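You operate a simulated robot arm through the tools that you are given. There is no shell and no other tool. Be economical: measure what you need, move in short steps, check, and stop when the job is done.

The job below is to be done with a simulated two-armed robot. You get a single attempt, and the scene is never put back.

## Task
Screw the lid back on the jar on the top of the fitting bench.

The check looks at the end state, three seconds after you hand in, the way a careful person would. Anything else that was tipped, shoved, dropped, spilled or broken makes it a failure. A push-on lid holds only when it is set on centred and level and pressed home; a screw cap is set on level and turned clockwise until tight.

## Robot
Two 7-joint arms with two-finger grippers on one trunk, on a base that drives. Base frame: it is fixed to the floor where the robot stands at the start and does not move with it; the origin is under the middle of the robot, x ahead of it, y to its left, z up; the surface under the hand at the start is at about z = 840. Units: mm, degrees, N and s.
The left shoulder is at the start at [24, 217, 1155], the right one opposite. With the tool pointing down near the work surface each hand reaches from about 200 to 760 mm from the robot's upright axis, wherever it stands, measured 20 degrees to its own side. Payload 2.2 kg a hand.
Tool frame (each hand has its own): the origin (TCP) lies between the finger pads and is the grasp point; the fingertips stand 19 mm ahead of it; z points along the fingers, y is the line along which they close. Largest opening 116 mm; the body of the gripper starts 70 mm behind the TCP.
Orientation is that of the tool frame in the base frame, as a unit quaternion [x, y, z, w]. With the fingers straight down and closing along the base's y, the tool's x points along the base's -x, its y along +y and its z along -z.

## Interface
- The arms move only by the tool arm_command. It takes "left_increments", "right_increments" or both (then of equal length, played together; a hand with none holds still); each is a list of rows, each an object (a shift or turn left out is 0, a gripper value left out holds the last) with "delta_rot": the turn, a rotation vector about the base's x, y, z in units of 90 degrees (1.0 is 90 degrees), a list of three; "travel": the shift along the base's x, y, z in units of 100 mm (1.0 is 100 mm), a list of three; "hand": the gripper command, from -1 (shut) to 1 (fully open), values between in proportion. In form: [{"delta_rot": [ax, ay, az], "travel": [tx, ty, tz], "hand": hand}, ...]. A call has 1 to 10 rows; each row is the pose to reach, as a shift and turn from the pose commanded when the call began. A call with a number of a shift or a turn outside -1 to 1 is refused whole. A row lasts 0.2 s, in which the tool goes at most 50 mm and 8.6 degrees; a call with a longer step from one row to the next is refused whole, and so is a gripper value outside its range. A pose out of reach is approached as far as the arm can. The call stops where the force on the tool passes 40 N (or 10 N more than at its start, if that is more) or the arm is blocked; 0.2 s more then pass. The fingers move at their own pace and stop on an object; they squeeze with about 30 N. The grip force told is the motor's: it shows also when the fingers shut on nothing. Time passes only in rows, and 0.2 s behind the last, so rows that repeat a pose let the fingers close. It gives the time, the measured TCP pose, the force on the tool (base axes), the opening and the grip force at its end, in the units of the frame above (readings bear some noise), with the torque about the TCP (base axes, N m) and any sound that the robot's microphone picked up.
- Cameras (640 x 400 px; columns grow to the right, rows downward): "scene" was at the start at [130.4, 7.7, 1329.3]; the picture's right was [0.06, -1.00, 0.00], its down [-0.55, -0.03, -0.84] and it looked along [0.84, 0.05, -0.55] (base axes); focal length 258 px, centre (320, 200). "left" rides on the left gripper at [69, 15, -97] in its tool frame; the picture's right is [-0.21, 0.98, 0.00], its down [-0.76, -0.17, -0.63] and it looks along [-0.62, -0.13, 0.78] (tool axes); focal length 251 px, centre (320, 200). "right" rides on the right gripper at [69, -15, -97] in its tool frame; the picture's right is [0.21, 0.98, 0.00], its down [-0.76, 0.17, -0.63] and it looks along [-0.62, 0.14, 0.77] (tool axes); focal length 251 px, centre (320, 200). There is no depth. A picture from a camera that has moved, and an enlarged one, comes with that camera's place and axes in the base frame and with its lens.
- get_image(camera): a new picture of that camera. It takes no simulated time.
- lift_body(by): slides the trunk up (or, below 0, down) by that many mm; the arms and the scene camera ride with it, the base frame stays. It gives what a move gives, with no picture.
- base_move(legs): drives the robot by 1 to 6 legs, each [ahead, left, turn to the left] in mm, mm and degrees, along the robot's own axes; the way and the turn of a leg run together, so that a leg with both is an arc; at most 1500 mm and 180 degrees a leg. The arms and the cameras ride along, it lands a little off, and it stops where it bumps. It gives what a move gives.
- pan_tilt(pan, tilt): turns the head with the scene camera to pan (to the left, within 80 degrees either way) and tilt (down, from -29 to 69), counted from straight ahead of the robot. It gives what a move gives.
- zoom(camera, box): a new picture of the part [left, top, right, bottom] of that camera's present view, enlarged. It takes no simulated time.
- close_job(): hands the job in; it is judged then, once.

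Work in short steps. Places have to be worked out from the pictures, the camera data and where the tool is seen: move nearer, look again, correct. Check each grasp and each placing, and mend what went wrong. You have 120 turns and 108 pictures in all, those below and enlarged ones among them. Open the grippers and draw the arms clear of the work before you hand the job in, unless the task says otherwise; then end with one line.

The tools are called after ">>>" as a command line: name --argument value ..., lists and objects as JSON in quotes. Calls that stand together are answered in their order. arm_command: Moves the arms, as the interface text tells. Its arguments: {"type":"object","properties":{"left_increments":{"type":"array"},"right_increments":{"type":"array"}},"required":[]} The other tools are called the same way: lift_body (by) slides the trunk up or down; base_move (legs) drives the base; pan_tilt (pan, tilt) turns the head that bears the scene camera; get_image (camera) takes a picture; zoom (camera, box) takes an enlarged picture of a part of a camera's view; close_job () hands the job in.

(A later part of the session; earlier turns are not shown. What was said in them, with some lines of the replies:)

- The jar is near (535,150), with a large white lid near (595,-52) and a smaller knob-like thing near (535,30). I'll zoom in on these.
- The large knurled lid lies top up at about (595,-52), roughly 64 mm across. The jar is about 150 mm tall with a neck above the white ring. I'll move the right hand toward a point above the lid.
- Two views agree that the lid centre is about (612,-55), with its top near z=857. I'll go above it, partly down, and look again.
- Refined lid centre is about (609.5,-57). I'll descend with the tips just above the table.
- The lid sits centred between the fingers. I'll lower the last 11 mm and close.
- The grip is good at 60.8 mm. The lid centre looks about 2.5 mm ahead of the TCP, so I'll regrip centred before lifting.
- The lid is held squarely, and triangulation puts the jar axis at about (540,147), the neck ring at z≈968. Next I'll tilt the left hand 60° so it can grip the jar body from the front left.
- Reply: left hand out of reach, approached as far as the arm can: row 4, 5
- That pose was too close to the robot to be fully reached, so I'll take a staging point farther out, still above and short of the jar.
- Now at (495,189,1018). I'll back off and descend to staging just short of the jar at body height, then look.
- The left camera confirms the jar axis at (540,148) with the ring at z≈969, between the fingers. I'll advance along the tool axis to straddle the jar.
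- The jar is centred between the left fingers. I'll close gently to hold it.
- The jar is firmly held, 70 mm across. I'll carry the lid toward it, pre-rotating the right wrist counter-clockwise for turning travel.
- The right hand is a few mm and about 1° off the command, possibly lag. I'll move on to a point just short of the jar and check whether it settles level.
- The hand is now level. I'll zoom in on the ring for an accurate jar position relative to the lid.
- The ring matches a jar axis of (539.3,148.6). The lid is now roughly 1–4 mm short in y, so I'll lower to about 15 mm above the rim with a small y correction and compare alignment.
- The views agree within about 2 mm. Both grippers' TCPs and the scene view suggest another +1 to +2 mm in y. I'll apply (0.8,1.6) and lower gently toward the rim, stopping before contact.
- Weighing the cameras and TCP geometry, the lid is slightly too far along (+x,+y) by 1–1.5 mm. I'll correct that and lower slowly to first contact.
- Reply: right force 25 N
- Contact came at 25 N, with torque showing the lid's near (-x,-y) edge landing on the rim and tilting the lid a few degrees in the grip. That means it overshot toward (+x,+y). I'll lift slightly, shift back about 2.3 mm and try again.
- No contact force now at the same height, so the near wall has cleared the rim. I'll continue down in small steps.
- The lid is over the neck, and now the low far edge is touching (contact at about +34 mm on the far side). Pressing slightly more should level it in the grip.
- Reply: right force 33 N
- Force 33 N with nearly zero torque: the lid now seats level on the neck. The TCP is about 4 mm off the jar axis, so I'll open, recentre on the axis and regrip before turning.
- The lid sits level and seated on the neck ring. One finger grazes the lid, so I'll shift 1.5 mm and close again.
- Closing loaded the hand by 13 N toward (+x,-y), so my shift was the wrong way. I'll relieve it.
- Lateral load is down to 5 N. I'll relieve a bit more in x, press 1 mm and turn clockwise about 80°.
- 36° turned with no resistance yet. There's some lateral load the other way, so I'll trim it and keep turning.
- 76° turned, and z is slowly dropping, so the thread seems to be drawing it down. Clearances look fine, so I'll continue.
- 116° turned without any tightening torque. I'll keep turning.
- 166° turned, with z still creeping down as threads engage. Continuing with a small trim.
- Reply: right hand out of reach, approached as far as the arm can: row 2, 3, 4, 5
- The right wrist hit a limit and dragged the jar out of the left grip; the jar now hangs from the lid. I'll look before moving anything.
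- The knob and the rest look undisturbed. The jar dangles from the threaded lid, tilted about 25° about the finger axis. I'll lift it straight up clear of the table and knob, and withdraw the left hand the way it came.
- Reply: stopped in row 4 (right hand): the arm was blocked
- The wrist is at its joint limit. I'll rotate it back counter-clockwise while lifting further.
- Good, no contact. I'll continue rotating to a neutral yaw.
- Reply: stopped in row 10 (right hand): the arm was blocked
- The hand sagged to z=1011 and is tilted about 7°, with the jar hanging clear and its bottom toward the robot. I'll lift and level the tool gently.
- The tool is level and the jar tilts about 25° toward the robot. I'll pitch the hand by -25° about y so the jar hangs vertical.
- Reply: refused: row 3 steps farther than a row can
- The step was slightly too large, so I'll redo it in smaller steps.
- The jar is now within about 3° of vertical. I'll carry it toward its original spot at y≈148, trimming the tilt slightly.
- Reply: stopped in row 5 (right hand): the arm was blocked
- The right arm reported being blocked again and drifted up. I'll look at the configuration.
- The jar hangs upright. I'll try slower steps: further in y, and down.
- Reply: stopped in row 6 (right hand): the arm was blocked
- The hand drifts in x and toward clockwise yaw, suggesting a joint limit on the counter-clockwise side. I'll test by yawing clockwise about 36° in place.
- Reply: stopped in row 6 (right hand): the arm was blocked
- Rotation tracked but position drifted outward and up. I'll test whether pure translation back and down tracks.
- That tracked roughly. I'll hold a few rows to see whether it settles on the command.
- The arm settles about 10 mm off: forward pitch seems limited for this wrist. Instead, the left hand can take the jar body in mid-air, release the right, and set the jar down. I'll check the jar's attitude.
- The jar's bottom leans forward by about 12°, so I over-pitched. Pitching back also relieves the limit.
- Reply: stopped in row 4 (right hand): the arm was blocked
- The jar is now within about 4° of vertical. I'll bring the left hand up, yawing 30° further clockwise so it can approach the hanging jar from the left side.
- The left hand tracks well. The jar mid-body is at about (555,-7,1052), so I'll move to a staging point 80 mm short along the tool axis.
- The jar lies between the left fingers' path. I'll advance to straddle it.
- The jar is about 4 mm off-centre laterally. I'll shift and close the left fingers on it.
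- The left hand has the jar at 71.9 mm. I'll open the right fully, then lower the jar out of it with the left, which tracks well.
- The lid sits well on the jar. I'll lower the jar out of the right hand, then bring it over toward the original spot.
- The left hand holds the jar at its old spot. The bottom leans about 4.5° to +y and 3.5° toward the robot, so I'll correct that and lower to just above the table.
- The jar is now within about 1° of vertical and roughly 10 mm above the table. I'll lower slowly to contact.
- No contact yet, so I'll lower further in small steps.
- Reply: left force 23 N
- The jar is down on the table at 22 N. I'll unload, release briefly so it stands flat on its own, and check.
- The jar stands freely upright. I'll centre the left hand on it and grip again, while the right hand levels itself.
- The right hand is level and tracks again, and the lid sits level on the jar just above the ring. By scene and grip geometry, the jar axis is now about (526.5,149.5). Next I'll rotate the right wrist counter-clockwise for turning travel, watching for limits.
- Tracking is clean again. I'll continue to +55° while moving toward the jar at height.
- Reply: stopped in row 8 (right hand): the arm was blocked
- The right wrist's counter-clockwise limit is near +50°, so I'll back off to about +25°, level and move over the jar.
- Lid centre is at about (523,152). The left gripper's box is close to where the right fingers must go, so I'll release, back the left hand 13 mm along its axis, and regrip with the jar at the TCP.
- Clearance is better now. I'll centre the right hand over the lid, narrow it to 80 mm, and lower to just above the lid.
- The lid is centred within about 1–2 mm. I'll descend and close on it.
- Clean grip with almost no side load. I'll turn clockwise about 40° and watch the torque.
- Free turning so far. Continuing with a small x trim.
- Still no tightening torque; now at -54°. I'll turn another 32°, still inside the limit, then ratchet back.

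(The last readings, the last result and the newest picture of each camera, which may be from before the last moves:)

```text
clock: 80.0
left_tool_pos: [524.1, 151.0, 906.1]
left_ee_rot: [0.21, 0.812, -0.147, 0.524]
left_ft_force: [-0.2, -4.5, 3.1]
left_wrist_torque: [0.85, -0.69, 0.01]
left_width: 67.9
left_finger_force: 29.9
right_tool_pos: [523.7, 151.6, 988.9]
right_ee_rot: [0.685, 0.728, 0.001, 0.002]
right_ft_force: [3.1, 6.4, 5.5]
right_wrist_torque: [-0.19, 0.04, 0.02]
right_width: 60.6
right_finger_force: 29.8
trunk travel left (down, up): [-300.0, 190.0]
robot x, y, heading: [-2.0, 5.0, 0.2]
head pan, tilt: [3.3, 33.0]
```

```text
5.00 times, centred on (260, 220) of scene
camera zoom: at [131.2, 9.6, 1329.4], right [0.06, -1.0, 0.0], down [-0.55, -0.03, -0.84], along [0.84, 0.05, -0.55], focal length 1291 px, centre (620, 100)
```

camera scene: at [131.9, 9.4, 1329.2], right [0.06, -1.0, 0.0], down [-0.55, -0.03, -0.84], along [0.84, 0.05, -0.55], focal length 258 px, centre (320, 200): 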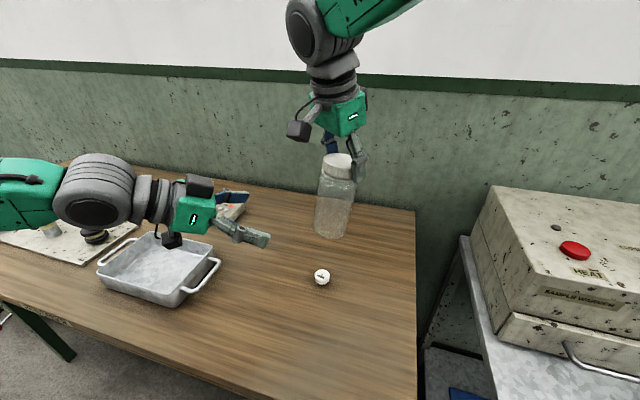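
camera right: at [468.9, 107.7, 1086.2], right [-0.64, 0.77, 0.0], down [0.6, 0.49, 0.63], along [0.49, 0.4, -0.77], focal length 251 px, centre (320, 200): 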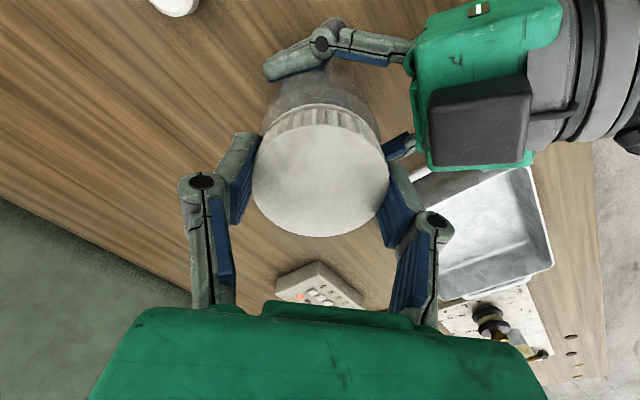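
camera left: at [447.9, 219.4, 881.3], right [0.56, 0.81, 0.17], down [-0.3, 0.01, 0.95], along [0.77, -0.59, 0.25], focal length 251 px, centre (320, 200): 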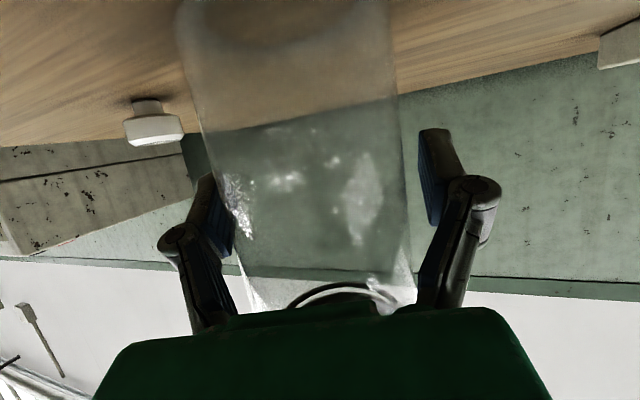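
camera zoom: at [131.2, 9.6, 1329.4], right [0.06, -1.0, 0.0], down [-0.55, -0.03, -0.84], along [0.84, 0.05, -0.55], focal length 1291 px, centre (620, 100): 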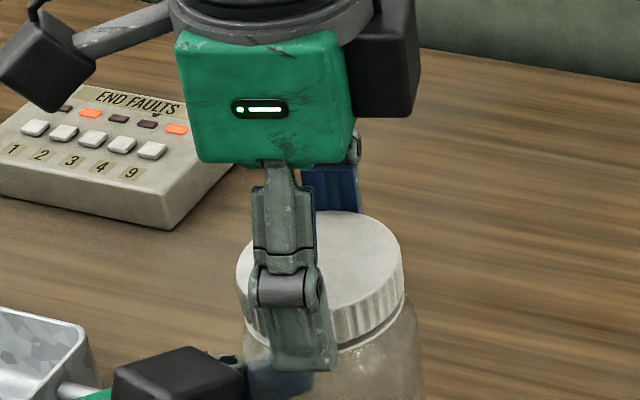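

No tightening yet, and the lid is closing onto the ring. I'll open, lift clear, and rotate back for another bite.

>>> arm_command --right_increments '[{"hand": 0.4}, {"hand": 0.4}, {"travel": [0, 0, 0.15]}, {"travel": [0, 0, 0.3], "delta_rot": [0, 0, 0.06]}, {"travel": [0, 0, 0.3], "delta_rot": [0, 0, 0.15]}, {"travel": [0, 0, 0.3], "delta_rot": [0, 0, 0.24]}, {"travel": [0, 0, 0.3], "delta_rot": [0, 0, 0.33]}]'

>>> arm_command --right_increments '[{"delta_rot": [0, 0, 0.09]}, {"delta_rot": [0, 0, 0.18]}, {"delta_rot": [0, 0, 0.27]}, {"delta_rot": [0, 0, 0.36]}, {"delta_rot": [0, 0, 0.45]}, {"delta_rot": [0, 0, 0.54]}, {"delta_rot": [0, 0, 0.63]}, {"delta_rot": [0, 0, 0.72]}, {"delta_rot": [0, 0, 0.81]}, {"delta_rot": [0, 0, 0.9]}]'

>>> zoom --camera "scene" --box '[220, 190, 310, 260]'

>>> get_image --camera "right"

```text
clock: 81.6
left_tool_pos: [524.7, 150.3, 904.8]
left_ee_rot: [0.21, 0.812, -0.147, 0.524]
left_ft_force: [-0.2, 0.1, 3.8]
left_wrist_torque: [0.07, -0.07, 0.02]
left_width: 68.1
left_finger_force: 30.1
right_tool_pos: [524.0, 152.6, 1017.4]
right_ee_rot: [0.473, 0.881, 0.0, 0.001]
right_ft_force: [-0.1, 0.4, 0.6]
right_wrist_torque: [-0.01, 0.03, 0.02]
right_width: 81.5
right_finger_force: 0.2
trunk travel left (down, up): [-300.0, 190.0]
robot x, y, heading: [2.9, -2.2, 0.1]
head pan, tilt: [3.3, 33.0]
```

```text
clock: 83.8
left_tool_pos: [525.0, 151.7, 904.7]
left_ee_rot: [0.209, 0.812, -0.147, 0.525]
left_ft_force: [0.4, 0.5, 3.3]
left_wrist_torque: [0.15, -0.1, 0.02]
left_width: 68.0
left_finger_force: 30.2
right_tool_pos: [523.5, 151.5, 1018.3]
right_ee_rot: [-0.212, 0.977, 0.002, -0.001]
right_ft_force: [0.8, -0.6, 0.3]
right_wrist_torque: [0.02, 0.03, 0.01]
right_width: 81.5
right_finger_force: 0.1
trunk travel left (down, up): [-300.0, 190.0]
robot x, y, heading: [0.0, -1.8, 0.1]
head pan, tilt: [3.3, 33.0]
```

```text
5.71 times, centred on (265, 225) of scene
camera zoom: at [131.3, 9.6, 1329.3], right [0.06, -1.0, 0.0], down [-0.55, -0.03, -0.84], along [0.84, 0.05, -0.55], focal length 1475 px, centre (634, 57)
```

zoom: 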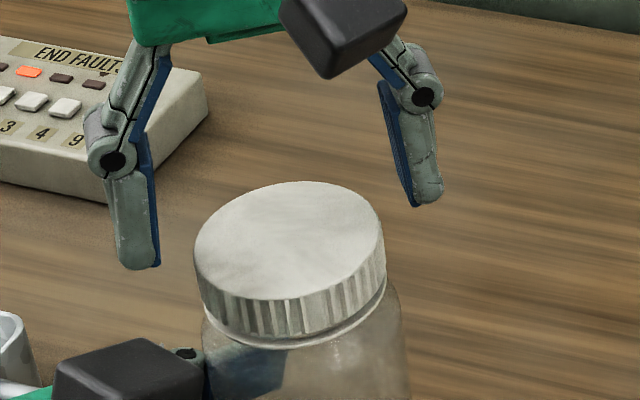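

```text
12 pictures are left
camera right: at [467.3, 110.4, 1114.0], right [-0.6, 0.8, 0.0], down [0.62, 0.46, 0.63], along [0.5, 0.38, -0.77], focal length 251 px, centre (320, 200)
```

right: 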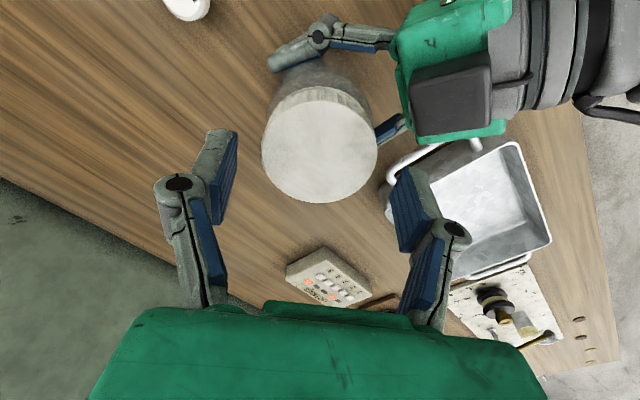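

Wrist is back at +24° and level. I'll take the second bite: descend, close, turn.

>>> arm_command --right_increments '[{"travel": [0, 0, -0.12]}, {"travel": [0, 0, -0.24]}, {"travel": [0, 0, -0.29]}, {"travel": [0, 0, -0.29], "hand": -0.3}, {"travel": [0, 0, -0.29], "hand": -0.3}, {"travel": [0, 0, -0.29], "hand": -0.3}]'

>>> arm_command --right_increments '[{"delta_rot": [0, 0, -0.09]}, {"travel": [0, 0, -0.003], "delta_rot": [0, 0, -0.18]}, {"travel": [0, 0, -0.004], "delta_rot": [0, 0, -0.27]}, {"travel": [0, 0, -0.005], "delta_rot": [0, 0, -0.36]}, {"travel": [0, 0, -0.005], "delta_rot": [0, 0, -0.45]}]'

```text
clock: 85.2
left_tool_pos: [525.1, 150.6, 905.2]
left_ee_rot: [0.209, 0.812, -0.147, 0.524]
left_ft_force: [-0.7, 4.3, 4.0]
left_wrist_torque: [0.06, -0.17, 0.02]
left_width: 67.9
left_finger_force: 30.3
right_tool_pos: [523.4, 152.8, 989.1]
right_ee_rot: [-0.211, 0.978, 0.001, 0.0]
right_ft_force: [0.0, -3.5, 1.1]
right_wrist_torque: [-0.09, -0.04, 0.0]
right_width: 61.1
right_finger_force: 30.3
trunk travel left (down, up): [-300.0, 190.0]
robot x, y, heading: [-3.9, 3.1, 0.0]
head pan, tilt: [3.3, 33.0]
```

```text
clock: 86.4
left_tool_pos: [524.9, 151.1, 905.3]
left_ee_rot: [0.211, 0.812, -0.148, 0.524]
left_ft_force: [-0.3, 1.1, 5.0]
left_wrist_torque: [0.56, -0.1, 0.0]
left_width: 67.6
left_finger_force: 30.2
right_tool_pos: [524.0, 153.2, 989.6]
right_ee_rot: [0.141, 0.99, 0.001, 0.0]
right_ft_force: [0.0, 0.9, 0.9]
right_wrist_torque: [-0.41, -0.16, 0.04]
right_width: 60.9
right_finger_force: 29.8
trunk travel left (down, up): [-300.0, 190.0]
robot x, y, heading: [3.9, -0.9, 0.0]
head pan, tilt: [3.3, 33.0]
```

Still low torque. Continuing the turn.

>>> arm_command --right_increments '[{"delta_rot": [0, 0, -0.09]}, {"travel": [0, 0, -0.003], "delta_rot": [0, 0, -0.18]}, {"travel": [0, 0, -0.004], "delta_rot": [0, 0, -0.27]}, {"travel": [0, 0, -0.005], "delta_rot": [0, 0, -0.36]}, {"travel": [0, 0, -0.006], "delta_rot": [0, 0, -0.45]}, {"travel": [0, 0, -0.007], "delta_rot": [0, 0, -0.54]}, {"travel": [0, 0, -0.007], "delta_rot": [0, 0, -0.63]}, {"travel": [0, 0, -0.007], "delta_rot": [0, 0, -0.72]}]'

>>> get_image --camera "left"

```text
clock: 88.2
left_tool_pos: [523.3, 150.8, 905.1]
left_ee_rot: [0.209, 0.812, -0.147, 0.524]
left_ft_force: [6.2, 4.9, 2.1]
left_wrist_torque: [-0.27, 0.43, -1.16]
left_width: 68.3
left_finger_force: 30.7
right_tool_pos: [523.9, 154.1, 987.7]
right_ee_rot: [0.649, 0.761, 0.0, 0.0]
right_ft_force: [-6.5, -5.6, -1.4]
right_wrist_torque: [-0.08, 0.14, 1.21]
right_width: 61.4
right_finger_force: 29.6
trunk travel left (down, up): [-300.0, 190.0]
robot x, y, heading: [-2.5, -2.2, 0.2]
head pan, tilt: [3.3, 33.0]
```

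```text
11 pictures are left
camera left: at [432.6, 221.2, 880.9], right [0.56, 0.81, 0.18], down [-0.31, 0.01, 0.95], along [0.77, -0.59, 0.25], focal length 251 px, centre (320, 200)
```

left: 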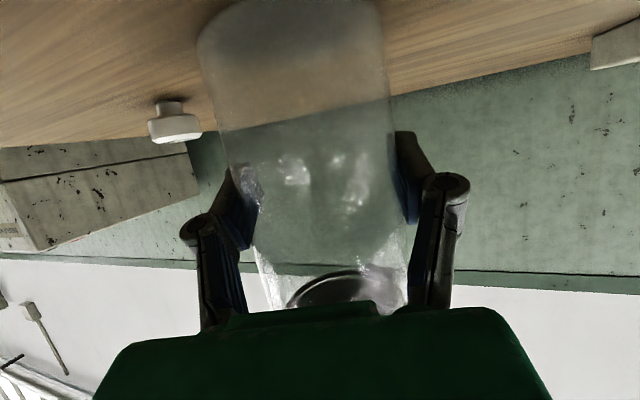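

Torque jumped to 1.2 N·m, so the lid is tightening. I'll nudge a few degrees more to confirm it's against the stop.

>>> arm_command --right_increments '[{"delta_rot": [0, 0, -0.05]}, {"delta_rot": [0, 0, -0.1]}, {"delta_rot": [0, 0, -0.1]}]'

```text
clock: 89.0
left_tool_pos: [525.9, 151.1, 905.5]
left_ee_rot: [0.208, 0.813, -0.147, 0.524]
left_ft_force: [9.1, 4.3, 2.9]
left_wrist_torque: [-0.24, 0.61, -0.63]
left_width: 68.3
left_finger_force: 29.2
right_tool_pos: [523.1, 152.8, 988.6]
right_ee_rot: [0.707, 0.707, -0.001, 0.001]
right_ft_force: [-9.2, -4.2, -2.7]
right_wrist_torque: [-0.04, 0.17, 0.61]
right_width: 60.8
right_finger_force: 30.3
trunk travel left (down, up): [-300.0, 190.0]
robot x, y, heading: [2.0, -1.5, -0.0]
head pan, tilt: [3.3, 33.0]
```

It's slipping at the friction limit, which suggests tight. I'll confirm with a fresh bite: open, go back 50°, close, and turn again.

>>> arm_command --right_increments '[{"hand": 0.4}, {"hand": 0.4}, {"travel": [0, 0, 0.15]}, {"travel": [0, 0, 0.3], "delta_rot": [0, 0, 0.09]}, {"travel": [0, 0, 0.3], "delta_rot": [0, 0, 0.18]}, {"travel": [0, 0, 0.3], "delta_rot": [0, 0, 0.27]}, {"travel": [0, 0, 0.3], "delta_rot": [0, 0, 0.36]}, {"travel": [0, 0, 0.3], "delta_rot": [0, 0, 0.45]}, {"travel": [0, 0, 0.3], "delta_rot": [0, 0, 0.54]}]'

>>> zoom --camera "scene" --box '[220, 190, 310, 260]'

>>> arm_command --right_increments '[{"travel": [0, 0, -0.12]}, {"travel": [0, 0, -0.24]}, {"travel": [0, 0, -0.3]}, {"travel": [0, 0, -0.3], "hand": -0.3}, {"travel": [0, 0, -0.3], "hand": -0.3}, {"travel": [0, 0, -0.3], "hand": -0.3}]'

>>> arm_command --right_increments '[{"delta_rot": [0, 0, -0.08]}, {"delta_rot": [0, 0, -0.16]}, {"delta_rot": [0, 0, -0.16]}]'

```text
clock: 91.0
left_tool_pos: [524.5, 151.1, 904.6]
left_ee_rot: [0.209, 0.812, -0.147, 0.524]
left_ft_force: [-0.3, -0.4, 2.3]
left_wrist_torque: [0.0, -0.04, 0.0]
left_width: 68.6
left_finger_force: 30.0
right_tool_pos: [523.0, 151.3, 1017.6]
right_ee_rot: [0.352, 0.936, 0.001, 0.0]
right_ft_force: [0.3, -0.5, -0.1]
right_wrist_torque: [0.03, -0.02, 0.0]
right_width: 81.4
right_finger_force: 0.0
trunk travel left (down, up): [-300.0, 190.0]
robot x, y, heading: [-0.4, -0.4, 0.1]
head pan, tilt: [3.3, 33.0]
```

```text
5.71 times, centred on (265, 225) of scene
camera zoom: at [131.6, 9.3, 1329.3], right [0.06, -1.0, 0.0], down [-0.55, -0.03, -0.84], along [0.84, 0.05, -0.55], focal length 1475 px, centre (634, 57)
```

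zoom: 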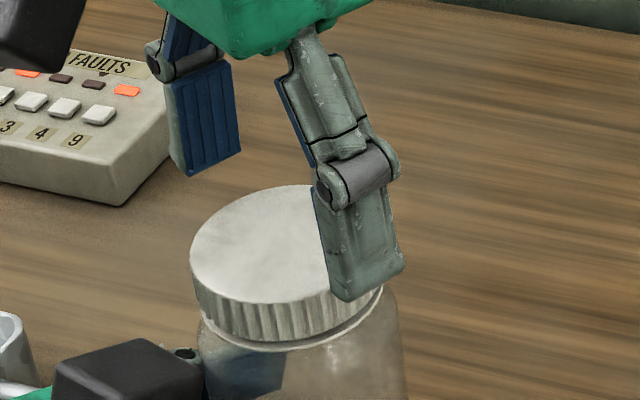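

```text
clock: 92.4
left_tool_pos: [524.4, 150.4, 905.2]
left_ee_rot: [0.21, 0.812, -0.147, 0.524]
left_ft_force: [-2.0, -2.7, 0.8]
left_wrist_torque: [0.21, -0.28, -0.04]
left_width: 68.5
left_finger_force: 29.9
right_tool_pos: [522.8, 152.3, 986.1]
right_ee_rot: [0.353, 0.936, 0.0, 0.002]
right_ft_force: [2.0, 2.3, 0.4]
right_wrist_torque: [-0.01, 0.02, 0.02]
right_width: 60.6
right_finger_force: 29.7
trunk travel left (down, up): [-300.0, 190.0]
robot x, y, heading: [1.4, -1.4, -0.1]
head pan, tilt: [3.3, 33.0]
```

```text
clock: 93.2
left_tool_pos: [524.0, 150.6, 904.6]
left_ee_rot: [0.209, 0.813, -0.147, 0.524]
left_ft_force: [-0.1, -2.7, 0.4]
left_wrist_torque: [0.2, -0.11, -0.93]
left_width: 68.5
left_finger_force: 30.2
right_tool_pos: [523.1, 151.6, 986.5]
right_ee_rot: [0.468, 0.884, 0.0, 0.001]
right_ft_force: [-0.2, 1.7, -1.1]
right_wrist_torque: [-0.04, 0.05, 0.95]
right_width: 61.0
right_finger_force: 30.0
trunk travel left (down, up): [-300.0, 190.0]
robot x, y, heading: [-1.3, 1.4, -0.2]
head pan, tilt: [3.3, 33.0]
```

Torque rises to 0.95 N·m within 14°, so the lid is tight. One last firm turn, then I'll release the right hand upward.

>>> arm_command --right_increments '[{"delta_rot": [0, 0, -0.08]}, {"delta_rot": [0, 0, -0.16]}, {"delta_rot": [0, 0, -0.22]}]'

>>> arm_command --right_increments '[{"delta_rot": [0, 0, 0.03]}, {"delta_rot": [0, 0, 0.03], "hand": 0.4}, {"delta_rot": [0, 0, 0.03], "hand": 0.4}, {"travel": [0, 0, 0.2]}, {"travel": [0, 0, 0.5]}, {"travel": [0, 0, 0.8]}, {"travel": [0, -0.2, 1.0]}]'

>>> zoom --camera "scene" --box '[210, 190, 330, 290]'

```text
clock: 94.0
left_tool_pos: [524.9, 150.4, 904.6]
left_ee_rot: [0.21, 0.812, -0.148, 0.524]
left_ft_force: [1.1, 0.6, 0.3]
left_wrist_torque: [-0.01, -0.03, -1.27]
left_width: 68.3
left_finger_force: 30.0
right_tool_pos: [522.8, 151.6, 986.7]
right_ee_rot: [0.613, 0.79, 0.0, 0.001]
right_ft_force: [-1.1, -1.6, -1.5]
right_wrist_torque: [-0.1, 0.11, 1.27]
right_width: 60.7
right_finger_force: 30.2
trunk travel left (down, up): [-300.0, 190.0]
robot x, y, heading: [-1.1, 1.4, 0.0]
head pan, tilt: [3.3, 33.0]
```

```text
clock: 95.6
left_tool_pos: [524.1, 149.5, 905.0]
left_ee_rot: [0.21, 0.812, -0.147, 0.524]
left_ft_force: [-0.1, 0.2, -0.2]
left_wrist_torque: [-0.01, 0.03, 0.02]
left_width: 68.5
left_finger_force: 30.6
right_tool_pos: [523.6, 131.7, 1087.7]
right_ee_rot: [0.612, 0.791, 0.001, 0.001]
right_ft_force: [0.0, 0.3, 0.4]
right_wrist_torque: [0.0, -0.04, -0.01]
right_width: 81.2
right_finger_force: 0.0
trunk travel left (down, up): [-300.0, 190.0]
robot x, y, heading: [-0.8, -1.8, -0.2]
head pan, tilt: [3.3, 33.0]
```

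```text
4.00 times, centred on (270, 240) of scene
camera zoom: at [130.9, 8.2, 1329.3], right [0.06, -1.0, 0.0], down [-0.55, -0.03, -0.84], along [0.84, 0.05, -0.55], focal length 1032 px, centre (520, 40)
```

zoom: 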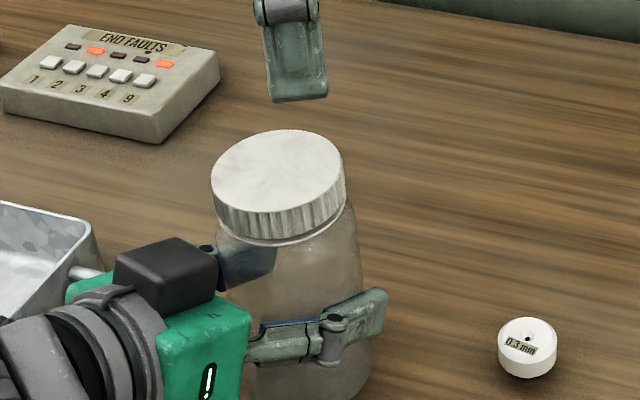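

The lid is tight and level. I'll open the left hand, back it straight out, and move the right hand away.

>>> arm_command --left_increments '[{"hand": 0.3}, {"hand": 0.6}, {"hand": 1.0}, {"travel": [-0.16, 0.09, 0.08]}, {"travel": [-0.35, 0.2, 0.18]}, {"travel": [-0.55, 0.32, 0.28]}, {"travel": [-0.65, 0.38, 0.4]}]' --right_increments '[{"travel": [0, 0, 0]}, {"travel": [0, -0.1, 0.1]}, {"travel": [0, -0.3, 0.2]}, {"travel": [0, -0.5, 0.2]}, {"travel": [0, -0.7, 0.2]}, {"travel": [0, -0.9, 0.2]}, {"travel": [0, -1.0, 0.2]}]'

>>> get_image --camera "scene"

```text
clock: 97.2
left_tool_pos: [458.8, 189.6, 944.4]
left_ee_rot: [0.21, 0.812, -0.147, 0.524]
left_ft_force: [0.5, -0.1, -0.1]
left_wrist_torque: [-0.01, -0.01, -0.03]
left_width: 116.1
left_finger_force: 0.0
right_tool_pos: [523.8, 32.7, 1109.0]
right_ee_rot: [0.612, 0.791, 0.0, 0.001]
right_ft_force: [0.2, 0.3, 0.8]
right_wrist_torque: [0.04, -0.02, -0.02]
right_width: 81.3
right_finger_force: 0.1
trunk travel left (down, up): [-300.0, 190.0]
robot x, y, heading: [-0.3, -1.8, -0.0]
head pan, tilt: [3.3, 33.0]
```

```text
8 pictures are left
camera scene: at [131.2, 9.3, 1329.3], right [0.06, -1.0, 0.0], down [-0.55, -0.03, -0.84], along [0.84, 0.05, -0.55], focal length 258 px, centre (320, 200)
```

scene: 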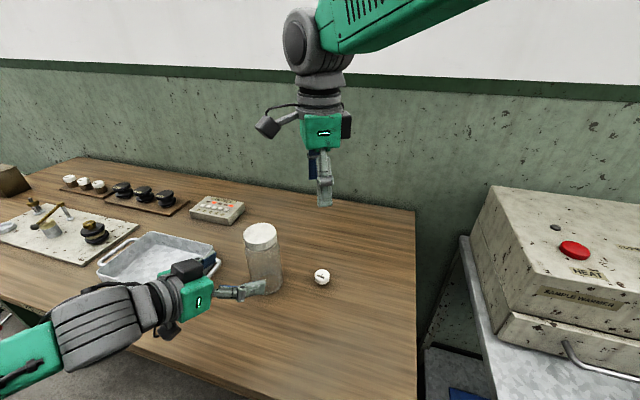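

The jar stands closed and upright, and nothing else has moved. I'll raise both hands well clear.

>>> arm_command --left_increments '[{"travel": [0, 0.1, 0.2]}, {"travel": [0, 0.25, 0.5]}, {"travel": [0, 0.45, 0.8]}, {"travel": [0, 0.7, 1.0]}, {"travel": [0, 0.9, 1.0]}]' --right_increments '[{"travel": [0, -0.2, 0.1], "hand": 1.0}, {"travel": [0, -0.4, 0.2]}, {"travel": [0, -0.6, 0.2]}, {"travel": [0, -0.8, 0.2]}, {"travel": [0, -0.9, 0.2]}]'

>>> get_image --camera "scene"

>>> zoom --camera "scene" --box '[220, 210, 340, 310]'

```text
clock: 98.4
left_tool_pos: [458.8, 281.1, 1046.4]
left_ee_rot: [0.209, 0.812, -0.148, 0.524]
left_ft_force: [0.2, 0.9, 0.5]
left_wrist_torque: [-0.03, -0.01, 0.0]
left_width: 116.0
left_finger_force: 0.1
right_tool_pos: [524.3, -58.3, 1128.8]
right_ee_rot: [0.612, 0.791, -0.001, 0.001]
right_ft_force: [0.7, 1.3, 0.1]
right_wrist_torque: [0.04, 0.02, -0.02]
right_width: 115.9
right_finger_force: 0.1
trunk travel left (down, up): [-300.0, 190.0]
robot x, y, heading: [1.5, -4.2, 0.1]
head pan, tilt: [3.3, 33.0]
```

```text
7 pictures are left
camera scene: at [130.6, 9.6, 1329.3], right [0.06, -1.0, 0.0], down [-0.55, -0.03, -0.84], along [0.84, 0.05, -0.55], focal length 258 px, centre (320, 200)
```

scene: 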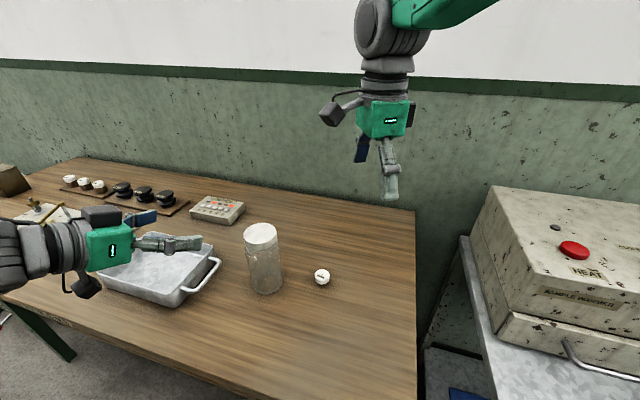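

```text
4.00 times, centred on (280, 260) of scene
camera zoom: at [130.6, 9.6, 1329.3], right [0.06, -1.0, 0.0], down [-0.55, -0.03, -0.84], along [0.84, 0.05, -0.55], focal length 1032 px, centre (480, -40)
```

zoom: 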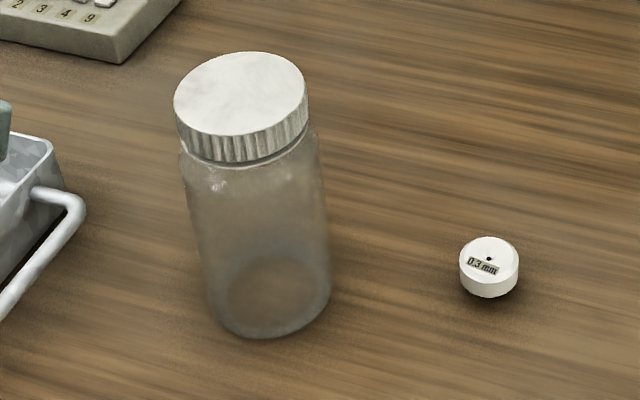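

The lid is level and tight, the jar stands upright, nothing else on the bench has moved, and both hands are open and clear. I'm handing the job in.

>>> close_job

```text
The job is handed in.
```

The lid is screwed on level and tight, and the jar stands upright about 15 mm from its original spot. Partway through, the right wrist hit its limit and pulled the jar off the bench, so I set it back down and finished tightening; nothing else was seen to move.
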